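You operate a simulated robot arm through the tools that you are given. There is no shell and no other tool.

Carry out the task below with a simulated robot arm. There is one attempt and no reset: what you move stays moved.

## Task
From the black mat, fit the largest bush and largest pin in ring H1, the smallest pair in H4.
Fine: go by the printed sizes (microns over 28 mm), which give each ring the play on its plate; the others stay standing on the mat.
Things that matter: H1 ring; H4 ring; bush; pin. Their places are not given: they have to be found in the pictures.

The check looks at the end state, three seconds after you hand in, the way a careful person would. Anything else that was tipped, shoved, dropped, spilled or broken makes it a failure.

## Robot
A 6-joint arm with a two-finger parallel gripper, fixed in place. Base frame: the origin is on the floor under the middle of its stand, x ahead of it, y to its left, z up; the work surface is at about z = 883. Lengths are in mm, angles in rad, forces in N, time in s.
With the tool pointing down near the work surface it reaches from about 240 to 660 mm from the base axis. Its first joint turns from -1.152 to 1.152 rad. Payload 2.9 kg.
The TCP is the grasp point between the finger pads, 30 mm short of the fingertips. In the tool frame z runs along the fingers and y along their closing line. Largest opening 110 mm; finger width 20, thickness 10; the body of the gripper, 48 by 112 mm, starts 55 mm behind the TCP.
Orientation is that of the tool frame in the base frame, as a unit quaternion [w, x, y, z]. With the fingers straight down and closing along the base's y, the tool's x points along the base's -x, its y along +y and its z along -z.

## Interface
- The arm moves only by the tool send_rows. Its argument "increments" is a list of rows, each a list of 7 numbers: the shift along the tool's x, y, z in units of 40 mm (1.0 is 40 mm), then the turn, a rotation vector about the tool's x, y, z in units of 6 degrees (1.0 is 6 degrees), then the finger opening in mm, from 0 to 110. In form: [[tx, ty, tz, wx, wy, wz, fingers], ...]. A call has 1 to 20 rows; each row shifts and turns the commanded pose from where the row before left it, along the tool's axes as they then stand. A call with a number of a shift or a turn outside -1 to 1 is refused whole. A row lasts 0.2 s, in which the tool goes at most 50 mm and 0.15 rad; a call with a longer step from one row to the next is refused whole, and so is a gripper value outside its range. Where a pose cannot be reached the arm comes as near as it can. A force on the tool above 90 N (or 10 N above the force at the start of the call, whichever is more), or a blocked arm, ends the call early, and 0.2 s more pass. Each finger travels about 108 mm/s and halts on what it meets, pressing with about 41 N; the grip force reading is that of the motor and also rises with nothing between the fingers. The clock runs only during rows and for 0.2 s after the last one: add rows that do not move to give the fingers time. It gives the time, the measured TCP pose, the force on the tool (base axes), the opening and the grip force at its end, in the units of the frame above (readings bear some noise), with the torque about the TCP (base axes, N m) and any sound that the robot's microphone picked up.
- Cameras (640 x 400 px; columns grow to the right, rows downward): "scene" is fixed at [79.2, 434.4, 1381.7]; the picture's right is [-0.76, -0.65, 0.00], its down [-0.39, 0.45, -0.81] and it looks along [0.53, -0.61, -0.59] (base axes); focal length 298 px, centre (320, 200). "wrist" rides on the gripper at [72, 17, -103] in the tool frame; the picture's right is [-0.23, 0.97, 0.00], its down [-0.76, -0.18, -0.62] and it looks along [-0.61, -0.14, 0.78] (tool axes); focal length 222 px, centre (320, 200).
- grab_frame(camera): a new picture of that camera. It takes no simulated time.
- measure_at(camera, pixels): there is no depth. For up to 12 entries [column, row, z] of the newest picture of that camera ("zoom" is the newest enlarged one), the place [x, y] in the base frame at which the ray of that pixel passes the height z, good to about 2 mm. It takes no simulated time.
- close_up(camera, box): a new picture of the part [left, top, right, bottom] of that camera's present view, enlarged. It takes no simulated time.
- close_job(): hands the job in; it is judged then, once.

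Leave the gripper open and the arm clear of the work at the hand-in unless told otherwise.

The tools are called as name(argument=value, ...) on one line, values as JSON. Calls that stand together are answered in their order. send_rows: Moves the arm, as the interface text tells. Its arguments: {"type":"object","properties":{"increments":{"type":"array"}},"required":["increments"]} The other tools are called the same way: grab_frame (camera) takes a picture; measure_at (camera, pixels) gives the place at which the rays of pixels pass given heights; close_up (camera, box) takes an enlarged picture of a part of a camera's view; close_job () hands the job in.

At the start:

```text
time: 0.0
tcp_pos: [451.7, 200.4, 1170.7]
orientation: [0.0, -0.001, 1.0, -0.001]
wrist_force: [-0.6, 0.2, 0.6]
ft_torque: [-0.04, -0.01, -0.01]
opening: 110.0
grasp_force: 0.0
```

scene: 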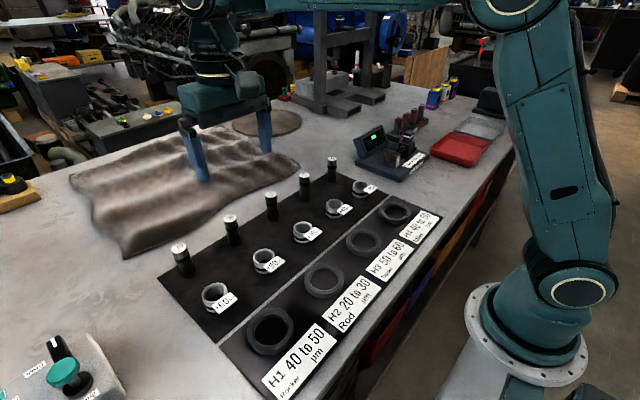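
wrist: 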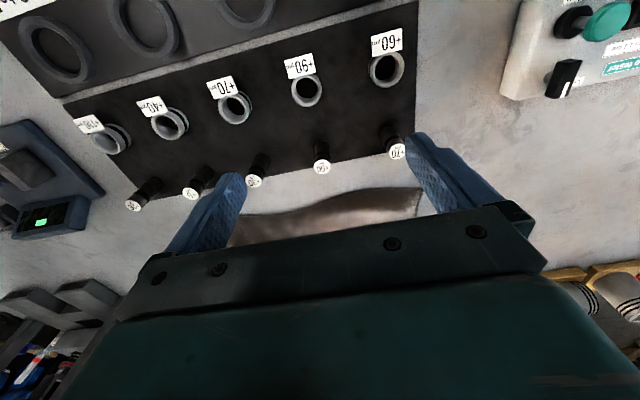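

I'll start by taking enlarged views of the labels on the bushes, pins and plates.

close_up(camera="scene", box=[160, 220, 300, 320])

close_up(camera="scene", box=[280, 150, 450, 260])

close_up(camera="scene", box=[240, 200, 450, 400])

close_up(camera="wrist", box=[60, 20, 260, 220])

close_up(camera="wrist", box=[230, 20, 430, 200])

```text
4.00 times, centred on (230, 270) of scene
```

zoom: 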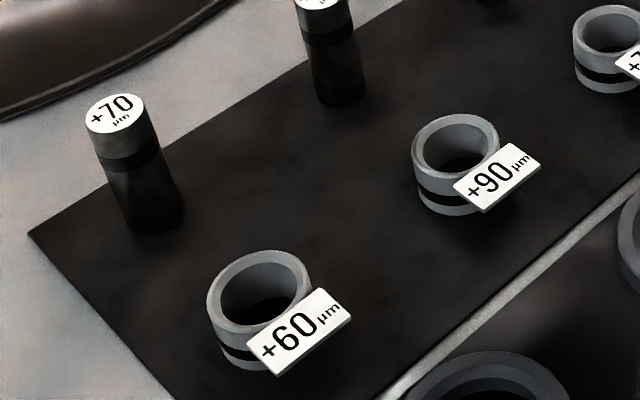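

```text
3.64 times, centred on (365, 205) of scene
```

zoom: 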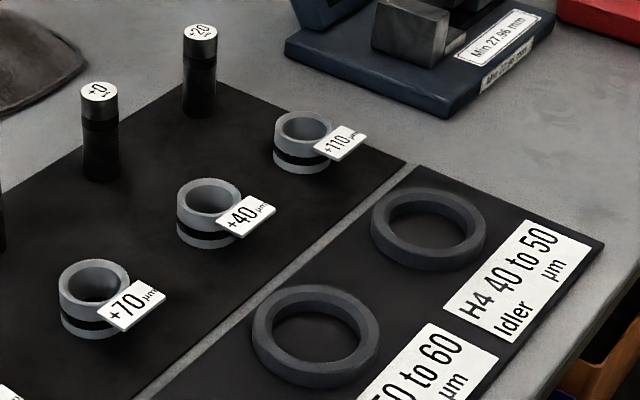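

```text
2.00 times, centred on (345, 300) of scene
```

zoom: 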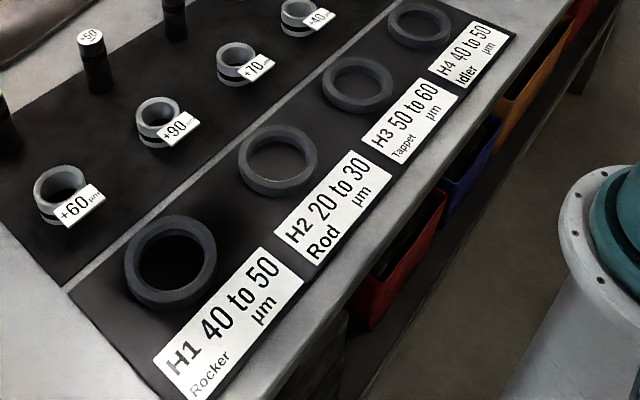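

```text
2.00 times, centred on (160, 120) of wrist
```

zoom: 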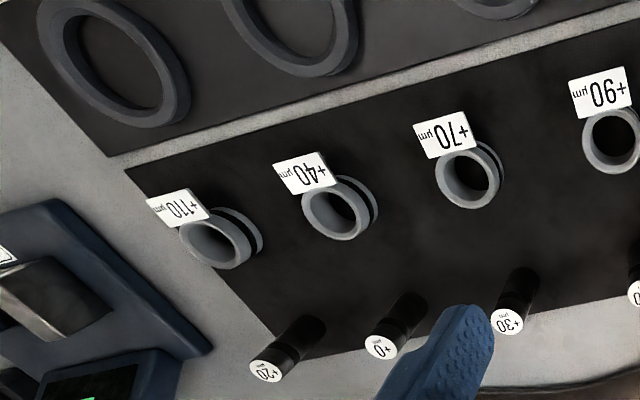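

```text
2.22 times, centred on (330, 110) of wrist
```

zoom: 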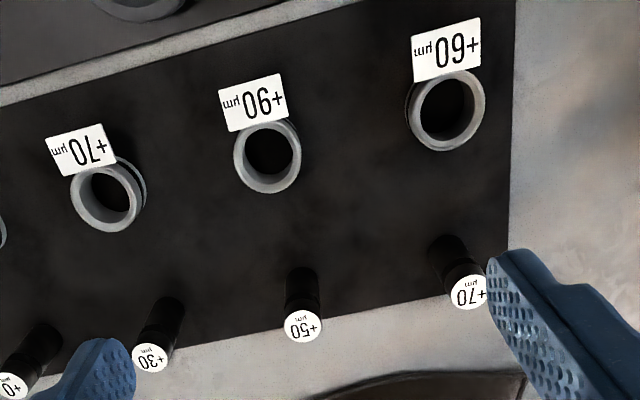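

Bushes read +60, +90, +70, +40, +110 and pins +70, +50, +30, +0 and what may be +20 or -20. I'll zoom in more on the doubtful ones and on the plates.

close_up(camera="scene", box=[290, 150, 350, 190])

close_up(camera="wrist", box=[115, 160, 215, 220])

close_up(camera="scene", box=[350, 120, 440, 190])

close_up(camera="scene", box=[240, 300, 340, 400])

```text
10.00 times, centred on (320, 170) of scene
```

zoom: 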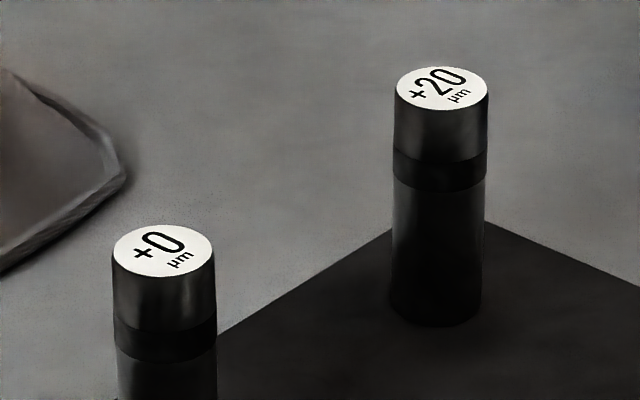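

```text
6.40 times, centred on (165, 190) of wrist
```

zoom: 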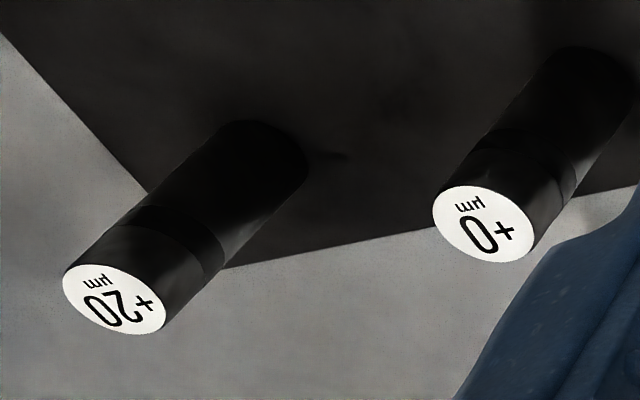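

```text
5.71 times, centred on (395, 155) of scene
```

zoom: 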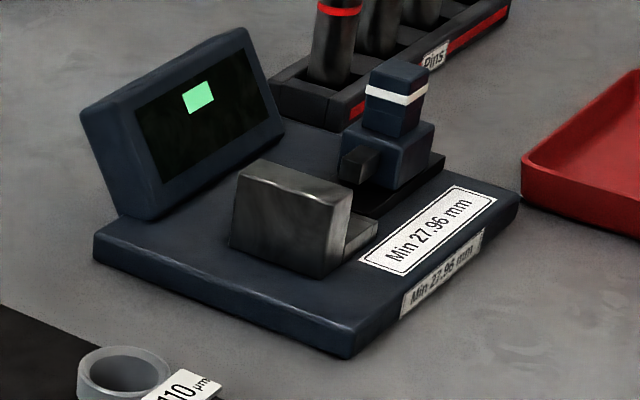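

```text
4.00 times, centred on (290, 350) of scene
```

zoom: 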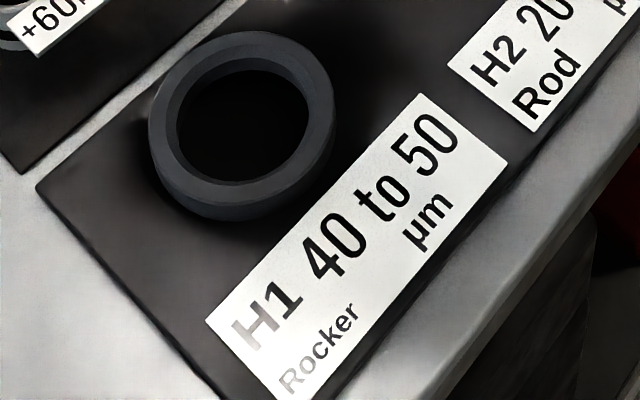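

The printed sizes are now clear. Bushes are +60, +90, +70, +40, +110 and pins +70, +50, +30, +0, +20. So H1 gets bush +110 and pin +70 (play 40, within 40–50). H4 gets bush +40 and pin +0 (play 40, within 40–50). Next I'll triangulate tops and heights from both cameras.

measure_at(camera="scene", pixels=[[178, 248, 883], [178, 248, 943], [178, 248, 963], [304.2, 175, 883], [304.2, 175, 943], [304.2, 175, 963], [332.2, 158.8, 883], [332.2, 158.8, 943], [360.3, 185.8, 883], [360.3, 185.8, 923], [334.5, 204.7, 883], [334.5, 204.7, 923]])

measure_at(camera="wrist", pixels=[[397, 151, 883], [397, 151, 943], [397, 151, 963], [190.5, 193, 883], [190.5, 193, 943], [190.5, 193, 963], [133, 205, 883], [133, 205, 943], [106, 141, 883], [106, 141, 923], [167, 127, 883], [167, 127, 923]])

```text
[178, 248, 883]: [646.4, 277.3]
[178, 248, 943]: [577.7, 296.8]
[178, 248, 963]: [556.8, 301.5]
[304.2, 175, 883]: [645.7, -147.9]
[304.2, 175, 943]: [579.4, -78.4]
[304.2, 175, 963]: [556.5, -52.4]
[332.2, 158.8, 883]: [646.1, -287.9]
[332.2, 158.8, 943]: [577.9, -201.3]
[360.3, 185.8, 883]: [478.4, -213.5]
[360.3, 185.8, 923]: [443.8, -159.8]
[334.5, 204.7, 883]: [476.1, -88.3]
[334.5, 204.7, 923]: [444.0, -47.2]
```

```text
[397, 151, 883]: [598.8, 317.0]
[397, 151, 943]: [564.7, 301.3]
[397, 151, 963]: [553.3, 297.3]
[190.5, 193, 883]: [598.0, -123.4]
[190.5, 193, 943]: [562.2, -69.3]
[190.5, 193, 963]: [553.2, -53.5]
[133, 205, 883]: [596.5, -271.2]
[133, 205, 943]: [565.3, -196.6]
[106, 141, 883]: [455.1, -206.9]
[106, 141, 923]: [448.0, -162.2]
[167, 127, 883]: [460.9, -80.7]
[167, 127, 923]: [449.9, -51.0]
```

Pin tops lie at about z ≈ 965, so pins are about 80 mm tall and 28 mm across. Bush tops are around z ≈ 925. Now I'll measure the rings H1 (around (268,330)) and H4 (around (394,211)) in the scene picture, and the mat edges.

close_up(camera="scene", box=[230, 290, 310, 370])

close_up(camera="scene", box=[340, 170, 440, 240])

close_up(camera="wrist", box=[60, 80, 200, 170])

```text
5.00 times, centred on (270, 330) of scene
```

zoom: 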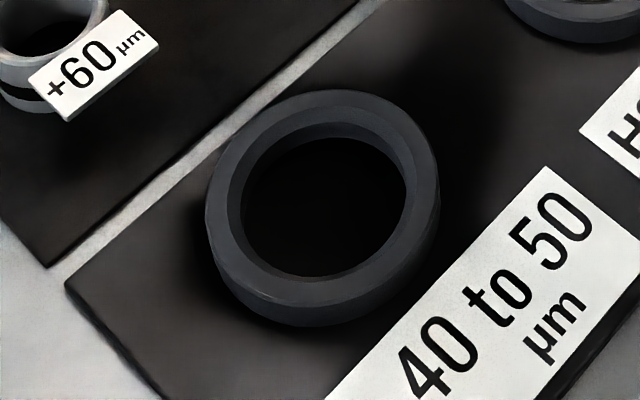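

```text
5.71 times, centred on (390, 205) of scene
```

zoom: 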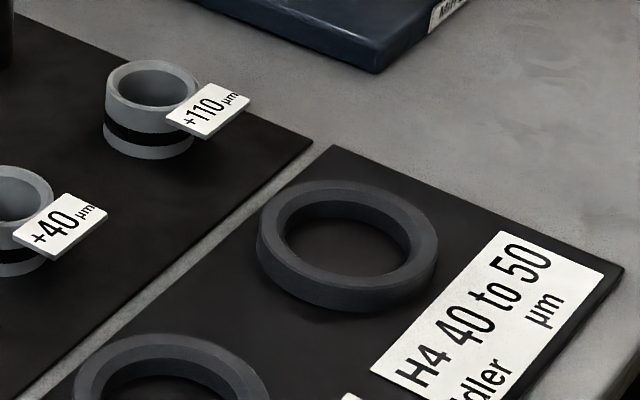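

```text
4.44 times, centred on (130, 125) of wrist
```

zoom: 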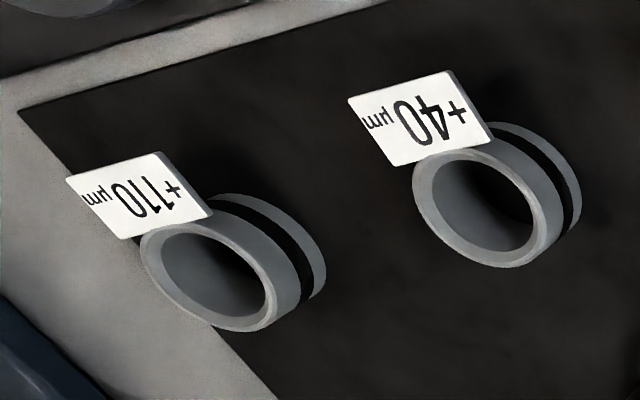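

Now measuring ring edges: in the scene frame the H1 ring's top rim spans about (247,315)–(288,322), and the H4 ring is near (381,206). I'll get base-frame positions.

measure_at(camera="scene", pixels=[[248, 331, 900], [293, 331, 900], [253, 330, 900], [287, 330, 900], [270, 310, 900], [270, 349, 900], [270, 330, 883], [270, 330, 900]])

close_up(camera="scene", box=[340, 170, 440, 240])

measure_at(camera="zoom", pixels=[[258, 226, 900], [438, 256, 900], [274, 230, 900], [411, 247, 900], [349, 241, 883], [349, 241, 900]])

```text
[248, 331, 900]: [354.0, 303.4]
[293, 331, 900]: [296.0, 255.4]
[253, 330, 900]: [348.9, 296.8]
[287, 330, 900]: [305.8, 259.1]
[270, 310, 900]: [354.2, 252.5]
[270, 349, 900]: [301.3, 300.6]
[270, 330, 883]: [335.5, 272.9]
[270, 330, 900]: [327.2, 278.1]
```

```text
5.71 times, centred on (390, 205) of scene
```

zoom: 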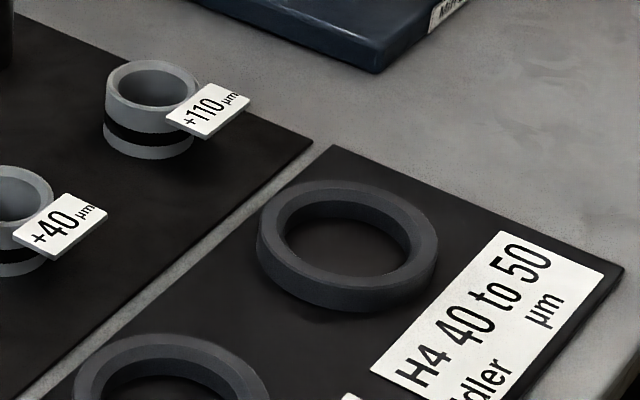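

```text
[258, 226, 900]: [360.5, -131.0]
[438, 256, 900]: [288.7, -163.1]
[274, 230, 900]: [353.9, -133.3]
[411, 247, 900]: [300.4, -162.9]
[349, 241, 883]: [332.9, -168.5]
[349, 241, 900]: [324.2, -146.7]
```

H1's ring centre is about (327, 278) with a bore near 57 mm. H4's is about (324, −147). The bushes are about 44 mm outside, so they drop in with clearance. I'll move the open gripper at height to above bush +110, near (445, −160), for a closer wrist look.

send_rows(increments=[[0.02, -0.9, 0.25, 0, 0, 0, 80], [0.02, -0.9, 0.25, 0, 0, 0, 80], [0.02, -0.9, 0.25, 0, 0, 0, 80], [0.02, -0.9, 0.25, 0, 0, 0, 80], [0.02, -0.9, 0.25, 0, 0, 0, 80], [0.02, -0.9, 0.25, 0, 0, 0, 80], [0.02, -0.9, 0.25, 0, 0, 0, 80], [0.02, -0.9, 0.25, 0, 0, 0, 80], [0.02, -0.9, 0.25, 0, 0, 0, 80], [0.02, -0.9, 0.25, 0, 0, 0, 80], [0, 0, 0, 0, 0, 0, 80], [0, 0, 0, 0, 0, 0, 80]])

grab_frame(camera="wrist")

grab_frame(camera="scene")

```text
time: 2.6
tcp_pos: [445.9, -160.7, 1071.0]
orientation: [0.0, 0.0, 1.0, 0.0]
wrist_force: [0.5, -0.4, 1.1]
ft_torque: [0.0, 0.01, -0.01]
opening: 80.5
grasp_force: 0.0
```

```text
taken
```

wrist: 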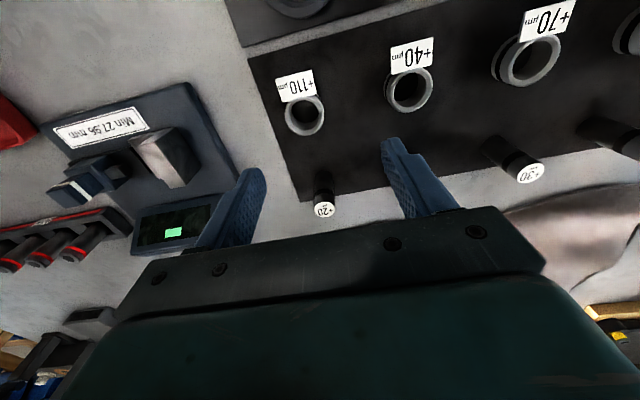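

```text
taken
```

scene: 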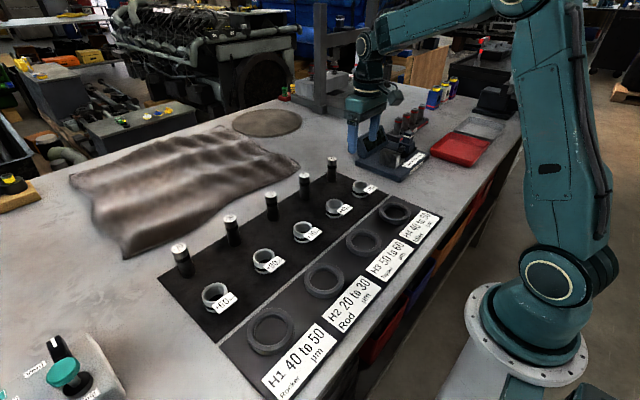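

I see bush +110 around (305,113) in the wrist view, with its tab toward the robot. The gauge stand is to the left. I'll zoom in to measure.

close_up(camera="wrist", box=[260, 60, 360, 160])

close_up(camera="scene", box=[310, 150, 430, 230])

```text
4.00 times, centred on (310, 110) of wrist
```

zoom: 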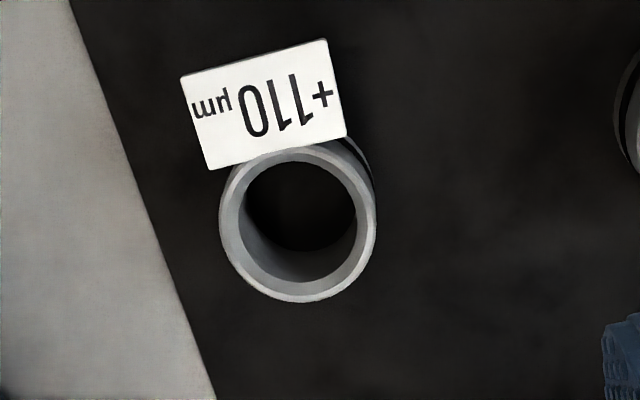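

```text
5.00 times, centred on (370, 190) of scene
```

zoom: 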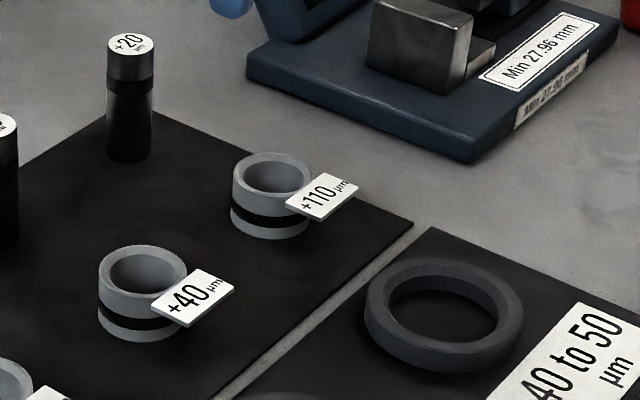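

Measuring the bush +110 rim (wrist centre about (304.5,116)), its tab, and the scene-side view, at candidate heights.

measure_at(camera="wrist", pixels=[[304.5, 116, 910], [304.5, 116, 920], [304.5, 116, 930], [284.8, 116, 920], [324, 116, 920], [304.5, 135.3, 920], [296.5, 86.2, 920], [275.3, 79, 920], [312, 70, 920], [282.8, 102.5, 920], [316.5, 94, 920]])

measure_at(camera="zoom", pixels=[[272, 175, 910], [272, 175, 920], [272, 175, 930], [143, 272, 910], [143, 272, 920], [143, 272, 930], [230, 222, 883], [272, 222, 883], [443, 308, 895], [443, 308, 900]])

```text
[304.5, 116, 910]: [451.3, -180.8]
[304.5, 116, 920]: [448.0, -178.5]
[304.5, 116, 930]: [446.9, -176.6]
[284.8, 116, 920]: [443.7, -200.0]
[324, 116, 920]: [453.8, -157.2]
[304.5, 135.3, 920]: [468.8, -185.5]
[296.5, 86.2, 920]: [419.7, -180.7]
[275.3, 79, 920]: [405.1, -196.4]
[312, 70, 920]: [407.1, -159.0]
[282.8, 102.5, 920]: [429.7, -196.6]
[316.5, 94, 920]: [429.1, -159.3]
```

```text
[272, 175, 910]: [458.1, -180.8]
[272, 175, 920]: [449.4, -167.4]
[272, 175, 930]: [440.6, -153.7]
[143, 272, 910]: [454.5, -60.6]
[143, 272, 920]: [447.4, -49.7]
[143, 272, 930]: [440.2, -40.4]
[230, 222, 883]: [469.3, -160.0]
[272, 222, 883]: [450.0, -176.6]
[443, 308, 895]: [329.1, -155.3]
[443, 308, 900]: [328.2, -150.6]
```

Bush +110 sits at about (450, −178), radius 22, top z ≈ 917. Its tab spans x 405–430, so fingers closing along y clear it. I'll check how close the gauge stand edge is, then step lower above the bush.

measure_at(camera="wrist", pixels=[[187, 85, 903], [240, 172, 903], [190, 95, 890], [220, 200, 960], [195, 150, 930]])

send_rows(increments=[[-0.05, -0.22, 0.6, 0, 0, 0, 76], [-0.05, -0.22, 0.6, 0, 0, 0, 76], [0, 0, 0.5, 0, 0, 0, 76], [0, 0, 0, 0, 0, 0, 76]])

grab_frame(camera="wrist")

```text
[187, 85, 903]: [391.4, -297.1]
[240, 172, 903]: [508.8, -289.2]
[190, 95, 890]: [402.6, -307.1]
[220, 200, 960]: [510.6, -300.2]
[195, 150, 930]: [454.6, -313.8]
```

```text
time: 3.6
tcp_pos: [446.9, -177.1, 1003.6]
orientation: [0.0, 0.0, 1.0, 0.0]
wrist_force: [0.3, -0.2, 0.2]
ft_torque: [0.01, -0.03, -0.02]
opening: 76.1
grasp_force: 0.0
```

```text
taken
```

wrist: 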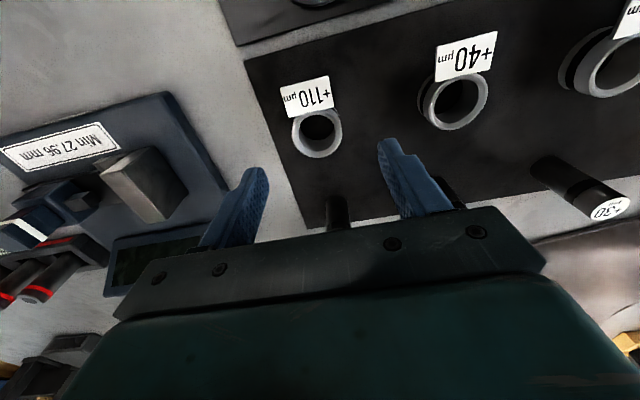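

Now close to the bush. I'll zoom on it around (318,132) for a precise centre.

close_up(camera="wrist", box=[270, 70, 370, 170])

```text
4.00 times, centred on (320, 120) of wrist
```

zoom: 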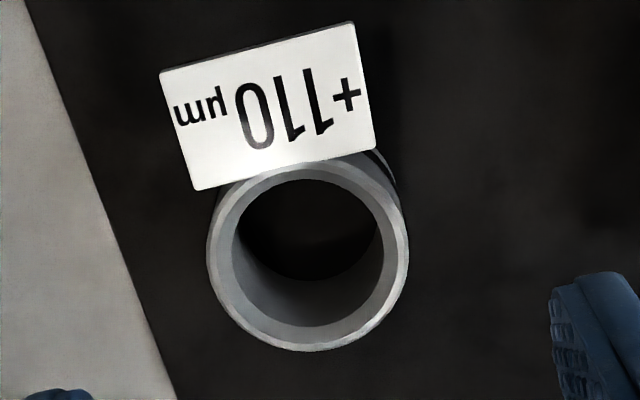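

measure_at(camera="zoom", pixels=[[308, 254, 915], [308, 254, 920], [207, 254, 918], [408, 254, 918], [308, 351, 918], [308, 158, 918], [233, 254, 918], [383, 254, 918], [195, 190, 918], [375, 147, 918], [30, 400, 973], [560, 290, 973]])

```text
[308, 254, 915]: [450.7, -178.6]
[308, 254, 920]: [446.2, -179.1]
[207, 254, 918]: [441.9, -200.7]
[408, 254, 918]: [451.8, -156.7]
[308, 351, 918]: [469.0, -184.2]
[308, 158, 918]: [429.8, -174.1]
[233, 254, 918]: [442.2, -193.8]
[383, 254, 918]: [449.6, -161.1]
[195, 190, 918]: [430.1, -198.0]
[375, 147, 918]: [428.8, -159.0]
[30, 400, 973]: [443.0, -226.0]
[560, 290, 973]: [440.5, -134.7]
```

The bush centre is about (448.5, −179), tab edge at x ≈ 430. I'll shift 1 mm forward and 1.5 mm to −y, and lower the TCP to about z 933, which puts the fingertips near 903. I'll keep the fingers open.

send_rows(increments=[[-0.025, -0.04, 0.4, 0, 0, 0, 76], [0, 0, 0.5, 0, 0, 0, 70], [0, 0, 0.5, 0, 0, 0, 64], [0, 0, 0.34, 0, 0, 0, 60], [0, 0, 0, 0, 0, 0, 60]])

grab_frame(camera="wrist")

close_up(camera="scene", box=[320, 140, 420, 220])

```text
time: 4.8
tcp_pos: [446.7, -177.3, 932.7]
orientation: [-0.001, 0.001, 1.0, 0.0]
wrist_force: [-0.1, -0.2, -0.5]
ft_torque: [0.03, 0.03, 0.03]
opening: 60.0
grasp_force: 0.2
```

```text
taken
```

wrist: 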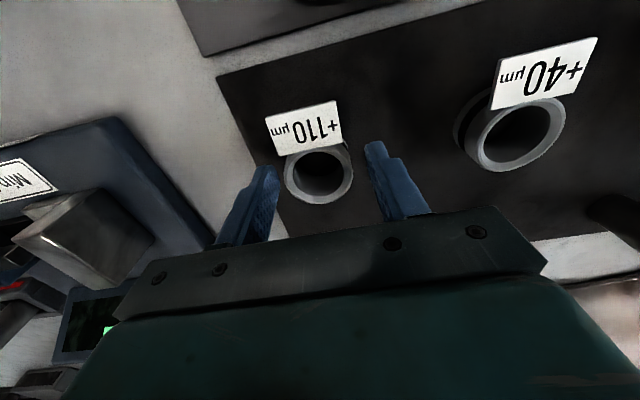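

```text
5.00 times, centred on (370, 180) of scene
```

zoom: 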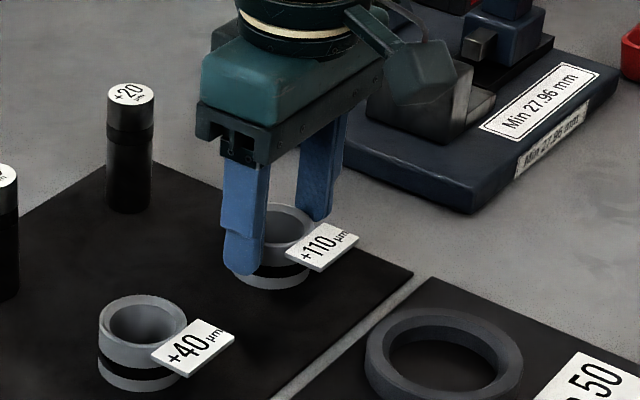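

The bush is centred between the fingers: the rim spans about columns 285–354 and rows 146–204, and the expected row for the grasp centre is ~175. Closing on it now.

send_rows(increments=[[0, 0, 0, 0, 0, 0, 50], [0, 0, 0, 0, 0, 0, 40], [0, 0, 0, 0, 0, 0, 35], [0, 0, 0, 0, 0, 0, 35]])

grab_frame(camera="wrist")

```text
time: 5.8
tcp_pos: [446.2, -177.6, 932.5]
orientation: [0.0, 0.0, 1.0, 0.0]
wrist_force: [-0.2, 0.3, -0.3]
ft_torque: [-0.02, -0.04, 0.03]
opening: 44.8
grasp_force: 41.0
```

```text
taken
```

wrist: 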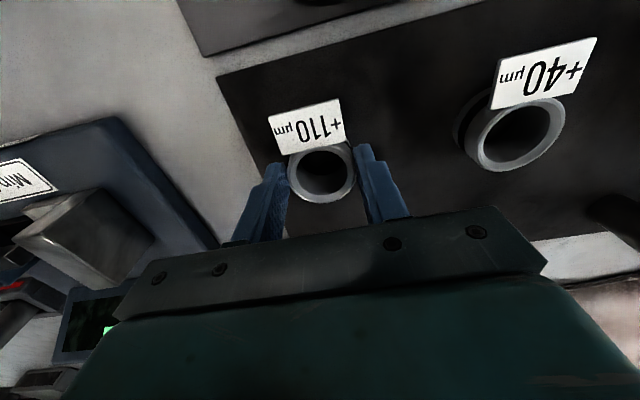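

Gripped at 44.8 mm with 41 N. Lifting straight up by about 100 mm and checking that the bush came along.

send_rows(increments=[[0, 0, -0.3, 0, 0, 0, 35], [0, 0, -0.6, 0, 0, 0, 35], [0, 0, -0.8, 0, 0, 0, 35], [0, 0, -0.8, 0, 0, 0, 35], [0, 0, 0, 0, 0, 0, 35]])

grab_frame(camera="wrist")

grab_frame(camera="scene")

```text
time: 7.0
tcp_pos: [449.9, -177.7, 1034.6]
orientation: [-0.001, 0.0, 1.0, -0.001]
wrist_force: [0.3, -0.3, -0.3]
ft_torque: [0.01, -0.01, -0.02]
opening: 44.6
grasp_force: 41.0
```

```text
taken
```

wrist: 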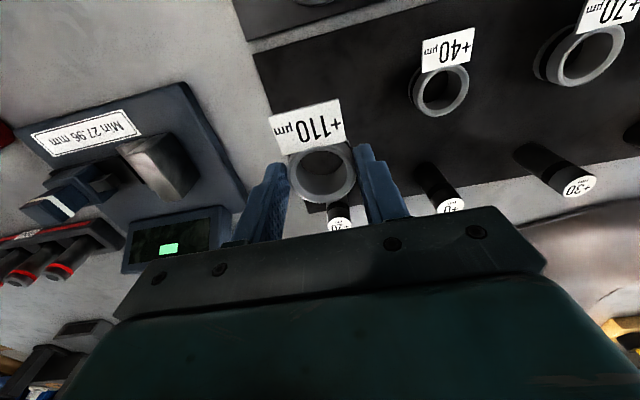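

```text
taken
```

scene: 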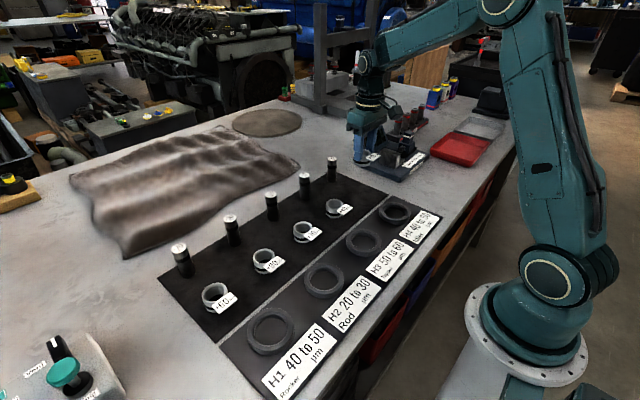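

The bush is lifted and held. Moving at this height to above H1, about (327, 278).

send_rows(increments=[[0.234, 0.878, 0, 0, 0, 0, 35], [0.234, 0.878, 0, 0, 0, 0, 35], [0.234, 0.878, 0, 0, 0, 0, 35], [0.234, 0.878, 0, 0, 0, 0, 35], [0.234, 0.878, 0, 0, 0, 0, 35], [0.234, 0.878, 0, 0, 0, 0, 35], [0.234, 0.878, 0, 0, 0, 0, 35], [0.234, 0.878, 0, 0, 0, 0, 35], [0.234, 0.878, 0, 0, 0, 0, 35], [0.234, 0.878, 0, 0, 0, 0, 35], [0.234, 0.878, 0, 0, 0, 0, 35], [0.234, 0.878, 0, 0, 0, 0, 35], [0.234, 0.878, 0, 0, 0, 0, 35], [0, 0, 0, 0, 0, 0, 35], [0, 0, 0, 0, 0, 0, 35]])

grab_frame(camera="wrist")

grab_frame(camera="scene")

```text
time: 10.2
tcp_pos: [324.9, 280.0, 1032.3]
orientation: [0.001, 0.0, 1.0, -0.001]
wrist_force: [-0.6, 0.1, -0.7]
ft_torque: [0.03, 0.02, -0.04]
opening: 44.8
grasp_force: 41.5
```

```text
taken
```

wrist: 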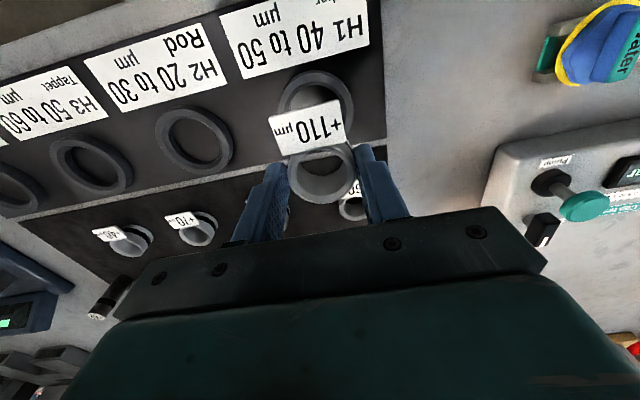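

```text
taken
```

scene: 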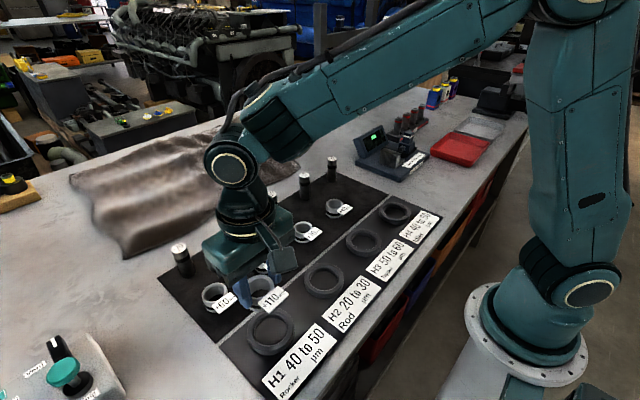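

H1's ring shows behind the bush around (316,108) in the wrist view. Zooming in to locate its centre.

close_up(camera="wrist", box=[260, 50, 380, 170])

measure_at(camera="wrist", pixels=[[277, 105, 897], [355, 105, 897], [316, 71, 897], [284, 105, 897], [349, 105, 897], [316, 105, 897], [316, 105, 885]])

```text
3.33 times, centred on (320, 110) of wrist
```

zoom: 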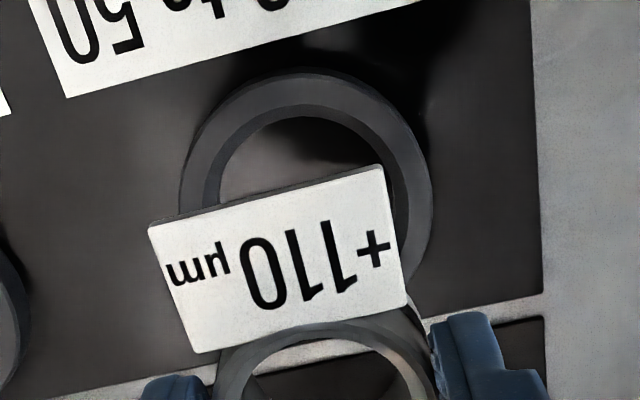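

```text
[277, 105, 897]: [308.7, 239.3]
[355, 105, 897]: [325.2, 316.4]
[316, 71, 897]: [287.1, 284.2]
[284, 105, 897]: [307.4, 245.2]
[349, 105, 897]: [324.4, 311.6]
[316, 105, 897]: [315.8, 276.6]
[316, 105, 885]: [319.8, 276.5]
```

measure_at(camera="zoom", pixels=[[180, 195, 897], [196, 145, 897], [235, 100, 897], [303, 73, 897], [368, 90, 897], [414, 138, 897], [432, 200, 897], [424, 250, 897], [204, 190, 897], [300, 103, 897], [408, 200, 897]])

close_up(camera="scene", box=[230, 290, 310, 370])

```text
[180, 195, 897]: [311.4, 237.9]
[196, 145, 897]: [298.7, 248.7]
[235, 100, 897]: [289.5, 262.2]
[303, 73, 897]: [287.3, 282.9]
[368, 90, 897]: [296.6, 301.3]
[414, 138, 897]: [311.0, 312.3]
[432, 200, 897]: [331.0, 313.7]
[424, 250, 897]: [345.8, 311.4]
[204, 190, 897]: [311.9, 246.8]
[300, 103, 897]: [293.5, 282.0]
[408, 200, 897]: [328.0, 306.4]
```

```text
5.00 times, centred on (270, 330) of scene
```

zoom: 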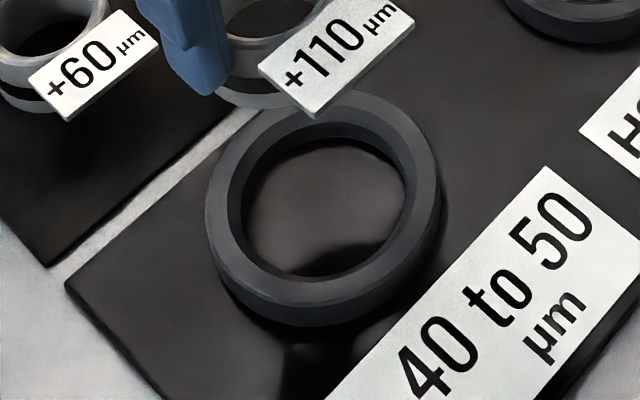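

A circle fit gives H1's centre at about (325.6, 276.2), outer radius 38. I'll shift about 2 mm in −y and descend to z ≈ 960, which leaves the bush bottom ~15 mm above the ring, and check alignment.

send_rows(increments=[[0.01, -0.055, 0.5, 0, 0, 0, 35], [0, 0, 0.7, 0, 0, 0, 35], [0, 0, 0.6, 0, 0, 0, 35], [0, 0, 0, 0, 0, 0, 35], [0, 0, 0, 0, 0, 0, 35]])

grab_frame(camera="wrist")

close_up(camera="scene", box=[220, 270, 320, 370])

close_up(camera="wrist", box=[250, 60, 390, 220])

```text
time: 11.4
tcp_pos: [324.7, 277.1, 960.3]
orientation: [-0.001, 0.0, 1.0, -0.001]
wrist_force: [0.3, 0.3, 0.2]
ft_torque: [0.01, 0.03, 0.02]
opening: 44.7
grasp_force: 40.9
```

```text
taken
```

wrist: 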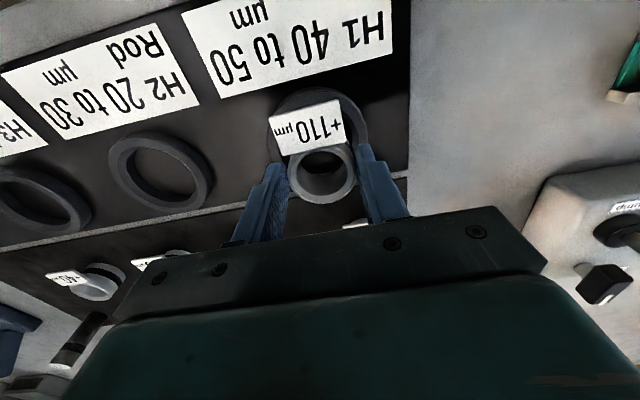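

```text
4.00 times, centred on (270, 320) of scene
```

zoom: 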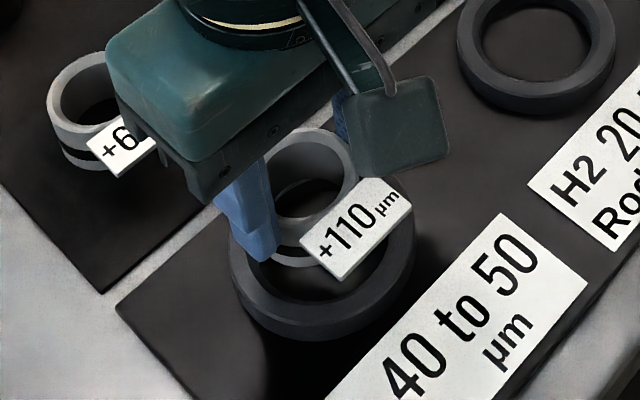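

```text
2.50 times, centred on (320, 140) of wrist
```

zoom: 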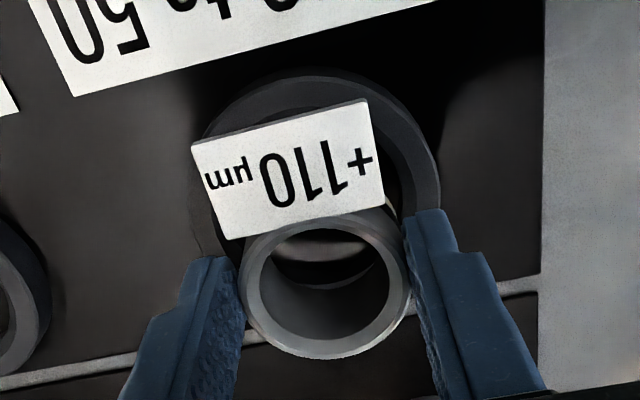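

measure_at(camera="zoom", pixels=[[305, 78, 897], [240, 98, 897], [375, 94, 897], [418, 135, 897], [439, 190, 897], [192, 205, 897], [325, 282, 945], [240, 282, 945], [409, 282, 945], [325, 359, 945], [325, 205, 945]])

```text
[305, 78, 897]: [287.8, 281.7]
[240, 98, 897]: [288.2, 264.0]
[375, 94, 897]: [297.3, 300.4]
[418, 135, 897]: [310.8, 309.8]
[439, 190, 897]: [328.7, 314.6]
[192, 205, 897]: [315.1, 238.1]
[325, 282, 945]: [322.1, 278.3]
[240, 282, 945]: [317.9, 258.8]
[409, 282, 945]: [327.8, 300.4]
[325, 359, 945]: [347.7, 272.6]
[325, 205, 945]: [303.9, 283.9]
```

Ring centre refit: (325.8, 275.7). The held bush is at about (324.5, 278.5). I'll shift +1 in x and −2 in y, then lower 27.5 mm so the bush just reaches the mat, watching the force.

send_rows(increments=[[-0.025, -0.055, 0.1, 0, 0, 0, 35], [0, 0, 0.25, 0, 0, 0, 35], [0, 0, 0.2, 0, 0, 0, 35], [0, 0, 0.1, 0, 0, 0, 35], [0, 0, 0.04, 0, 0, 0, 35], [0, 0, 0, 0, 0, 0, 35]])

close_up(camera="scene", box=[220, 270, 320, 370])

close_up(camera="wrist", box=[250, 60, 390, 220])

```text
time: 12.8
tcp_pos: [327.4, 275.6, 935.4]
orientation: [0.001, 0.0, 1.0, 0.001]
wrist_force: [-10.5, -5.5, 38.9]
ft_torque: [-0.47, 0.05, -0.06]
opening: 44.7
grasp_force: 41.3
```

```text
4.00 times, centred on (270, 320) of scene
```

zoom: 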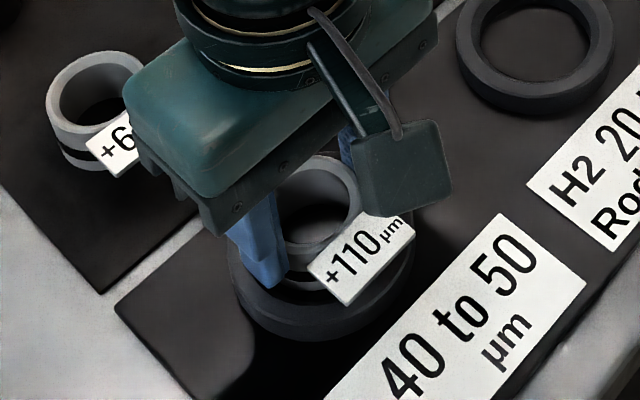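

```text
2.50 times, centred on (320, 140) of wrist
```

zoom: 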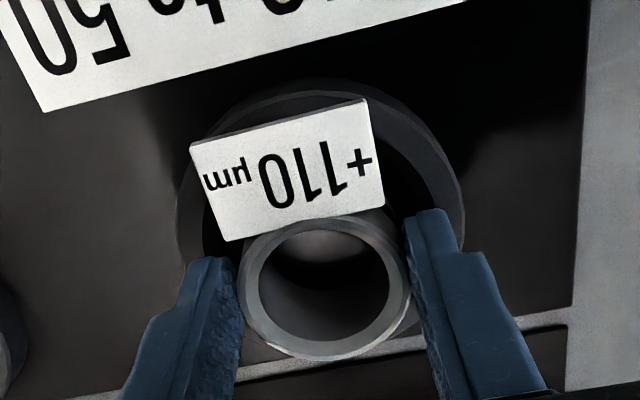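

The force rose to 39 N at z ≈ 935, about 2 mm before expected, with some side force. I'll check where the ring and bush are before doing anything else.

measure_at(camera="zoom", pixels=[[310, 82, 897], [240, 103, 897], [385, 94, 897], [440, 145, 897], [464, 210, 897], [177, 210, 897], [325, 282, 920], [240, 282, 920], [411, 282, 920], [325, 361, 920], [325, 207, 920]])

close_up(camera="wrist", box=[300, 100, 400, 200])

close_up(camera="scene", box=[270, 310, 330, 360])

```text
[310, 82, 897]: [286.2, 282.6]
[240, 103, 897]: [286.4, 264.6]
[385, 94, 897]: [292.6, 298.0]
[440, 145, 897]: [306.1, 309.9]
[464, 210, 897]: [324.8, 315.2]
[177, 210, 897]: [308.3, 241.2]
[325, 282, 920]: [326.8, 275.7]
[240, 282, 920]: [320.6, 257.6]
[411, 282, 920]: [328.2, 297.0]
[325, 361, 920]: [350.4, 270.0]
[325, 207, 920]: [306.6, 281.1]
```

```text
4.00 times, centred on (350, 150) of wrist
```

zoom: 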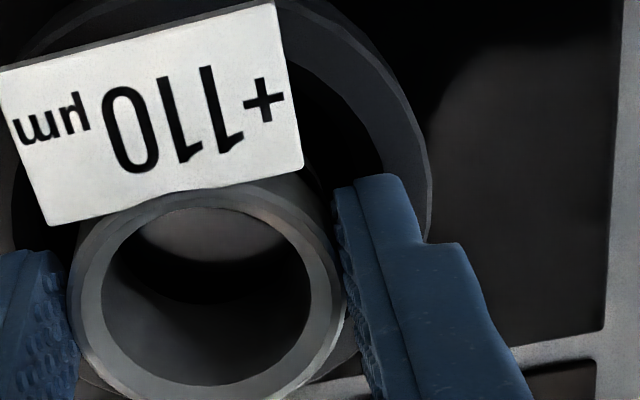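

```text
8.00 times, centred on (300, 335) of scene
```

zoom: 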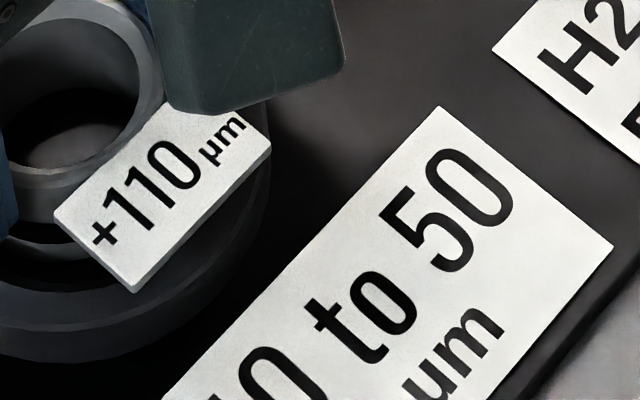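

The bush (centre ≈ (326.5, 276)) is inside the ring (centre ≈ (324.5, 276)). The contact is most likely its bottom on this slightly thicker mat. I'll back up 1.6 mm to relieve the force and read again.

send_rows(increments=[[0, 0, -0.04, 0, 0, 0, 35], [0, 0, 0, 0, 0, 0, 35]])

```text
time: 13.4
tcp_pos: [326.8, 274.3, 934.6]
orientation: [0.001, 0.0, 1.0, 0.0]
wrist_force: [-1.4, 0.6, 18.8]
ft_torque: [-0.05, -0.33, -0.01]
opening: 45.1
grasp_force: 40.9
```

There's still 19 N, and the torque suggests contact at the bush's +x edge. I'll raise about 14 mm and look closely at ring geometry, using H2's ring (empty and identical) and H1's in the wrist view.

send_rows(increments=[[0, 0, -0.15, 0, 0, 0, 35], [0, 0, -0.2, 0, 0, 0, 35], [0, 0, 0, 0, 0, 0, 35]])

close_up(camera="wrist", box=[80, 100, 240, 220])

close_up(camera="scene", box=[230, 290, 310, 370])

close_up(camera="wrist", box=[250, 60, 390, 220])

```text
time: 14.2
tcp_pos: [327.8, 274.2, 947.0]
orientation: [-0.001, 0.0, 1.0, 0.0]
wrist_force: [0.3, 0.6, -0.8]
ft_torque: [0.03, 0.02, -0.02]
opening: 44.7
grasp_force: 41.4
```

```text
3.33 times, centred on (160, 160) of wrist
```

zoom: 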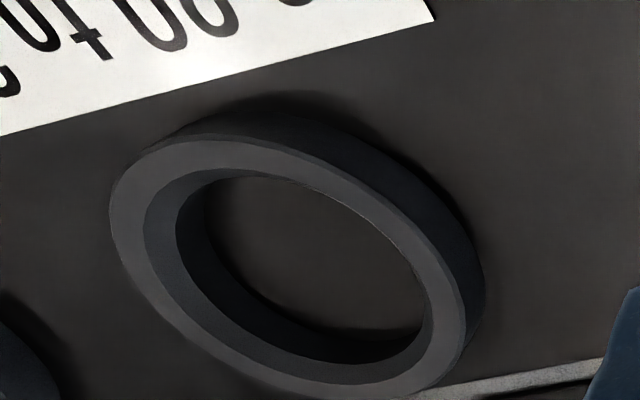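

```text
5.00 times, centred on (270, 330) of scene
```

zoom: 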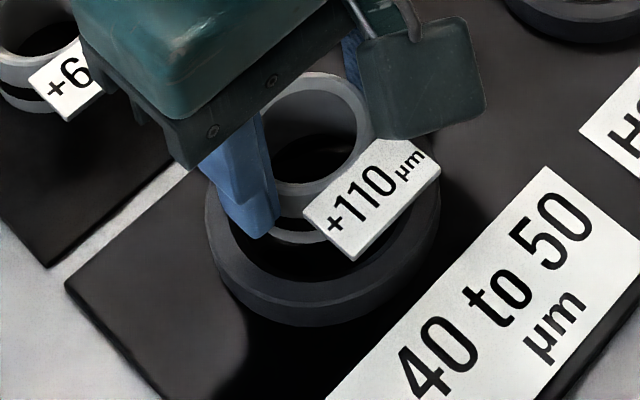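

```text
2.50 times, centred on (320, 140) of wrist
```

zoom: 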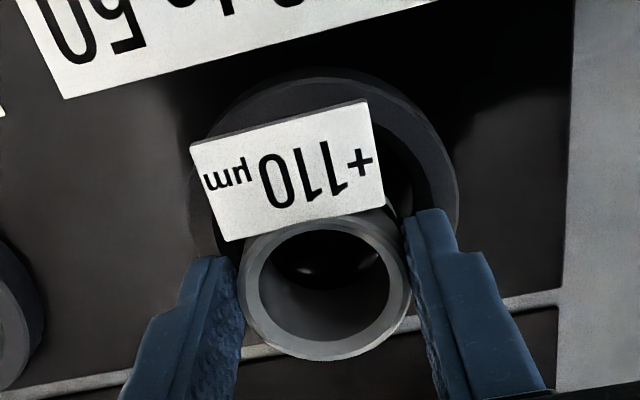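

H2's empty ring shows a top face, an inner chamfer, then a straight bore. I'll measure its radii and height to understand the fit. I need to regrab that zoom.

close_up(camera="wrist", box=[100, 120, 210, 210])

```text
4.44 times, centred on (155, 165) of wrist
```

zoom: 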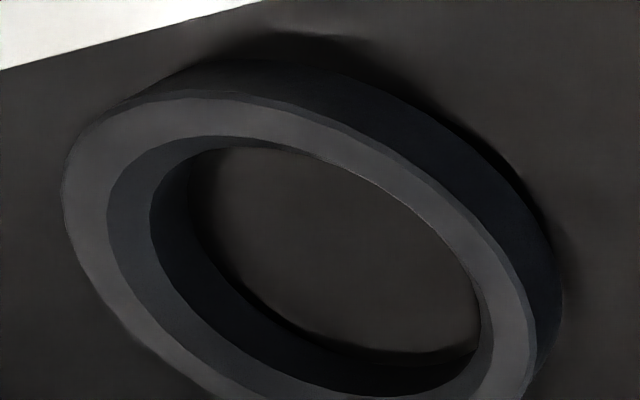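

measure_at(camera="zoom", pixels=[[430, 168, 900], [300, 100, 900], [500, 240, 900], [535, 320, 900], [63, 190, 900], [110, 110, 900], [455, 122, 885], [510, 175, 885], [560, 270, 885], [340, 70, 885], [107, 210, 900], [150, 225, 895]])

measure_at(camera="zoom", pixels=[[190, 140, 895], [270, 147, 900], [400, 195, 900], [478, 300, 900], [345, 150, 900], [200, 140, 900], [193, 215, 885], [260, 310, 885], [350, 350, 885], [470, 352, 885], [63, 190, 885], [140, 345, 900]])

```text
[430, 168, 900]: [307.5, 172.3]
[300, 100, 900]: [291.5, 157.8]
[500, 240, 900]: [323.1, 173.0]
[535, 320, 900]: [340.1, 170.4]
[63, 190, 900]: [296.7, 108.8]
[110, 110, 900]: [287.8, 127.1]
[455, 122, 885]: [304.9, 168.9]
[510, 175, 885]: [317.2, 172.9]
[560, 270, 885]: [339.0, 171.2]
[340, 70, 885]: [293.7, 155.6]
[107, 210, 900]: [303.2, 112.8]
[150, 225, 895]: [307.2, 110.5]
```

```text
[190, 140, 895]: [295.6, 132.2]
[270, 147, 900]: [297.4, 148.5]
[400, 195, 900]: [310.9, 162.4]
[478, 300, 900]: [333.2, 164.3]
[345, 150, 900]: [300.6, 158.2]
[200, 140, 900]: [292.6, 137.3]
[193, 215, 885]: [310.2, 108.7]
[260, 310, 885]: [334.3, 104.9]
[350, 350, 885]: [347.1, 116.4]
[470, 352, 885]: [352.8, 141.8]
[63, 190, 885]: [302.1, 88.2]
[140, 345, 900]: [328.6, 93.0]
```

The ring is about 15 mm high with a chamfer leading to a bore of roughly 28 mm radius. The bush looked 2–4 mm too far forward. I'll shift 2.5 mm in −x, then lower in small steps reading the force.

send_rows(increments=[[0.0625, 0.02, 0.1, 0, 0, 0, 35], [0, 0, 0.15, 0, 0, 0, 35], [0, 0, 0.03, 0, 0, 0, 35], [0, 0, 0, 0, 0, 0, 35]])

```text
time: 15.2
tcp_pos: [324.4, 274.0, 937.0]
orientation: [0.0, 0.001, 1.0, 0.0]
wrist_force: [-0.3, -0.4, -1.9]
ft_torque: [-0.01, -0.01, 0.04]
opening: 44.8
grasp_force: 40.4
```

No contact yet at z ≈ 937. Lowering another ~1.2 mm.

send_rows(increments=[[0, 0, 0.03, 0, 0, 0, 35], [0, 0, 0, 0, 0, 0, 35]])

```text
time: 15.8
tcp_pos: [324.9, 275.7, 937.0]
orientation: [-0.001, 0.0, 1.0, 0.001]
wrist_force: [-0.7, -0.2, -0.5]
ft_torque: [0.04, 0.0, -0.03]
opening: 44.5
grasp_force: 41.2
```

Still free. Another 1.2 mm down.

send_rows(increments=[[0, 0, 0.03, 0, 0, 0, 35], [0, 0, 0, 0, 0, 0, 35]])

```text
time: 16.4
tcp_pos: [323.9, 276.2, 934.5]
orientation: [0.0, 0.0, 1.0, 0.0]
wrist_force: [-0.4, -0.7, -0.4]
ft_torque: [-0.06, 0.01, -0.01]
opening: 44.5
grasp_force: 40.9
```

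Still free at commanded ≈ 935.5, where earlier there were about 19 N. So the earlier contact was with the ring's chamfer. Continuing in small steps.

send_rows(increments=[[0, 0, 0.025, 0, 0, 0, 35], [0, 0, 0, 0, 0, 0, 35]])

```text
time: 17.0
tcp_pos: [324.7, 276.0, 935.3]
orientation: [0.0, 0.0, 1.0, 0.0]
wrist_force: [-3.2, -0.2, 7.8]
ft_torque: [0.0, -0.07, -0.03]
opening: 44.9
grasp_force: 40.9
```

There's light contact, 7.8 N at z ≈ 935. I'll look closely at how the bush sits in the ring.

close_up(camera="scene", box=[240, 300, 300, 350])

close_up(camera="wrist", box=[250, 60, 390, 220])

close_up(camera="wrist", box=[285, 140, 355, 210])

```text
8.00 times, centred on (270, 325) of scene
```

zoom: 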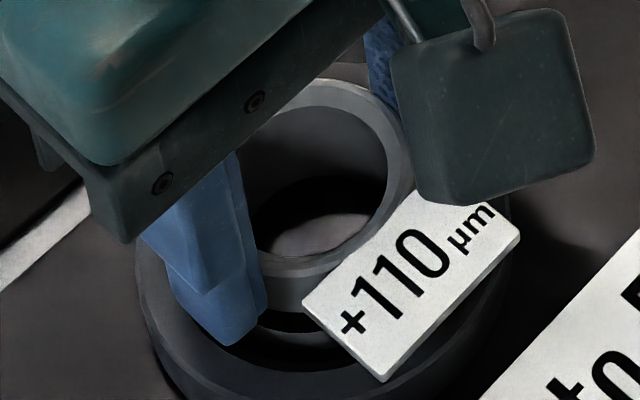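

```text
2.50 times, centred on (320, 140) of wrist
```

zoom: 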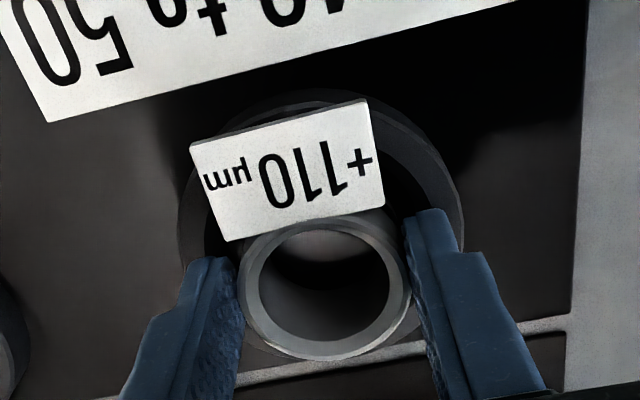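

```text
5.71 times, centred on (320, 175) of wrist
```

zoom: 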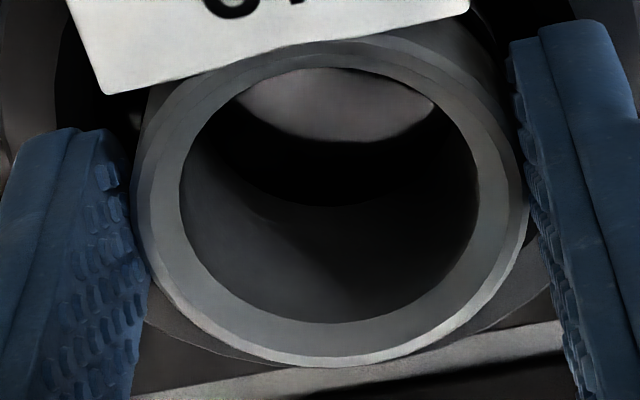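

In the last zoom the ring's far rim peeks out below the bush. I'll use both near and far rim points to get the true ring centre.

measure_at(camera="wrist", pixels=[[316.8, 95.6, 900], [263.2, 146, 900], [282, 110, 900], [377.2, 146, 900], [364, 118, 900], [346, 101.2, 900], [292, 196.9, 900], [299.9, 200.4, 900], [359.4, 190.8, 900], [351.5, 196.9, 900], [319, 174, 920]])

```text
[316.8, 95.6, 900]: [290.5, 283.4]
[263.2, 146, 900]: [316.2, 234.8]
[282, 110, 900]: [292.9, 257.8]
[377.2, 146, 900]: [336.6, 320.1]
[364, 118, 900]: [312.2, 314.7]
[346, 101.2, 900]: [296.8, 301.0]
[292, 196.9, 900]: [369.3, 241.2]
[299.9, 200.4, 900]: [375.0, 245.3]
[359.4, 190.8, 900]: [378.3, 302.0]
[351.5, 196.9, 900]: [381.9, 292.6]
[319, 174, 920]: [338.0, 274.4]
```

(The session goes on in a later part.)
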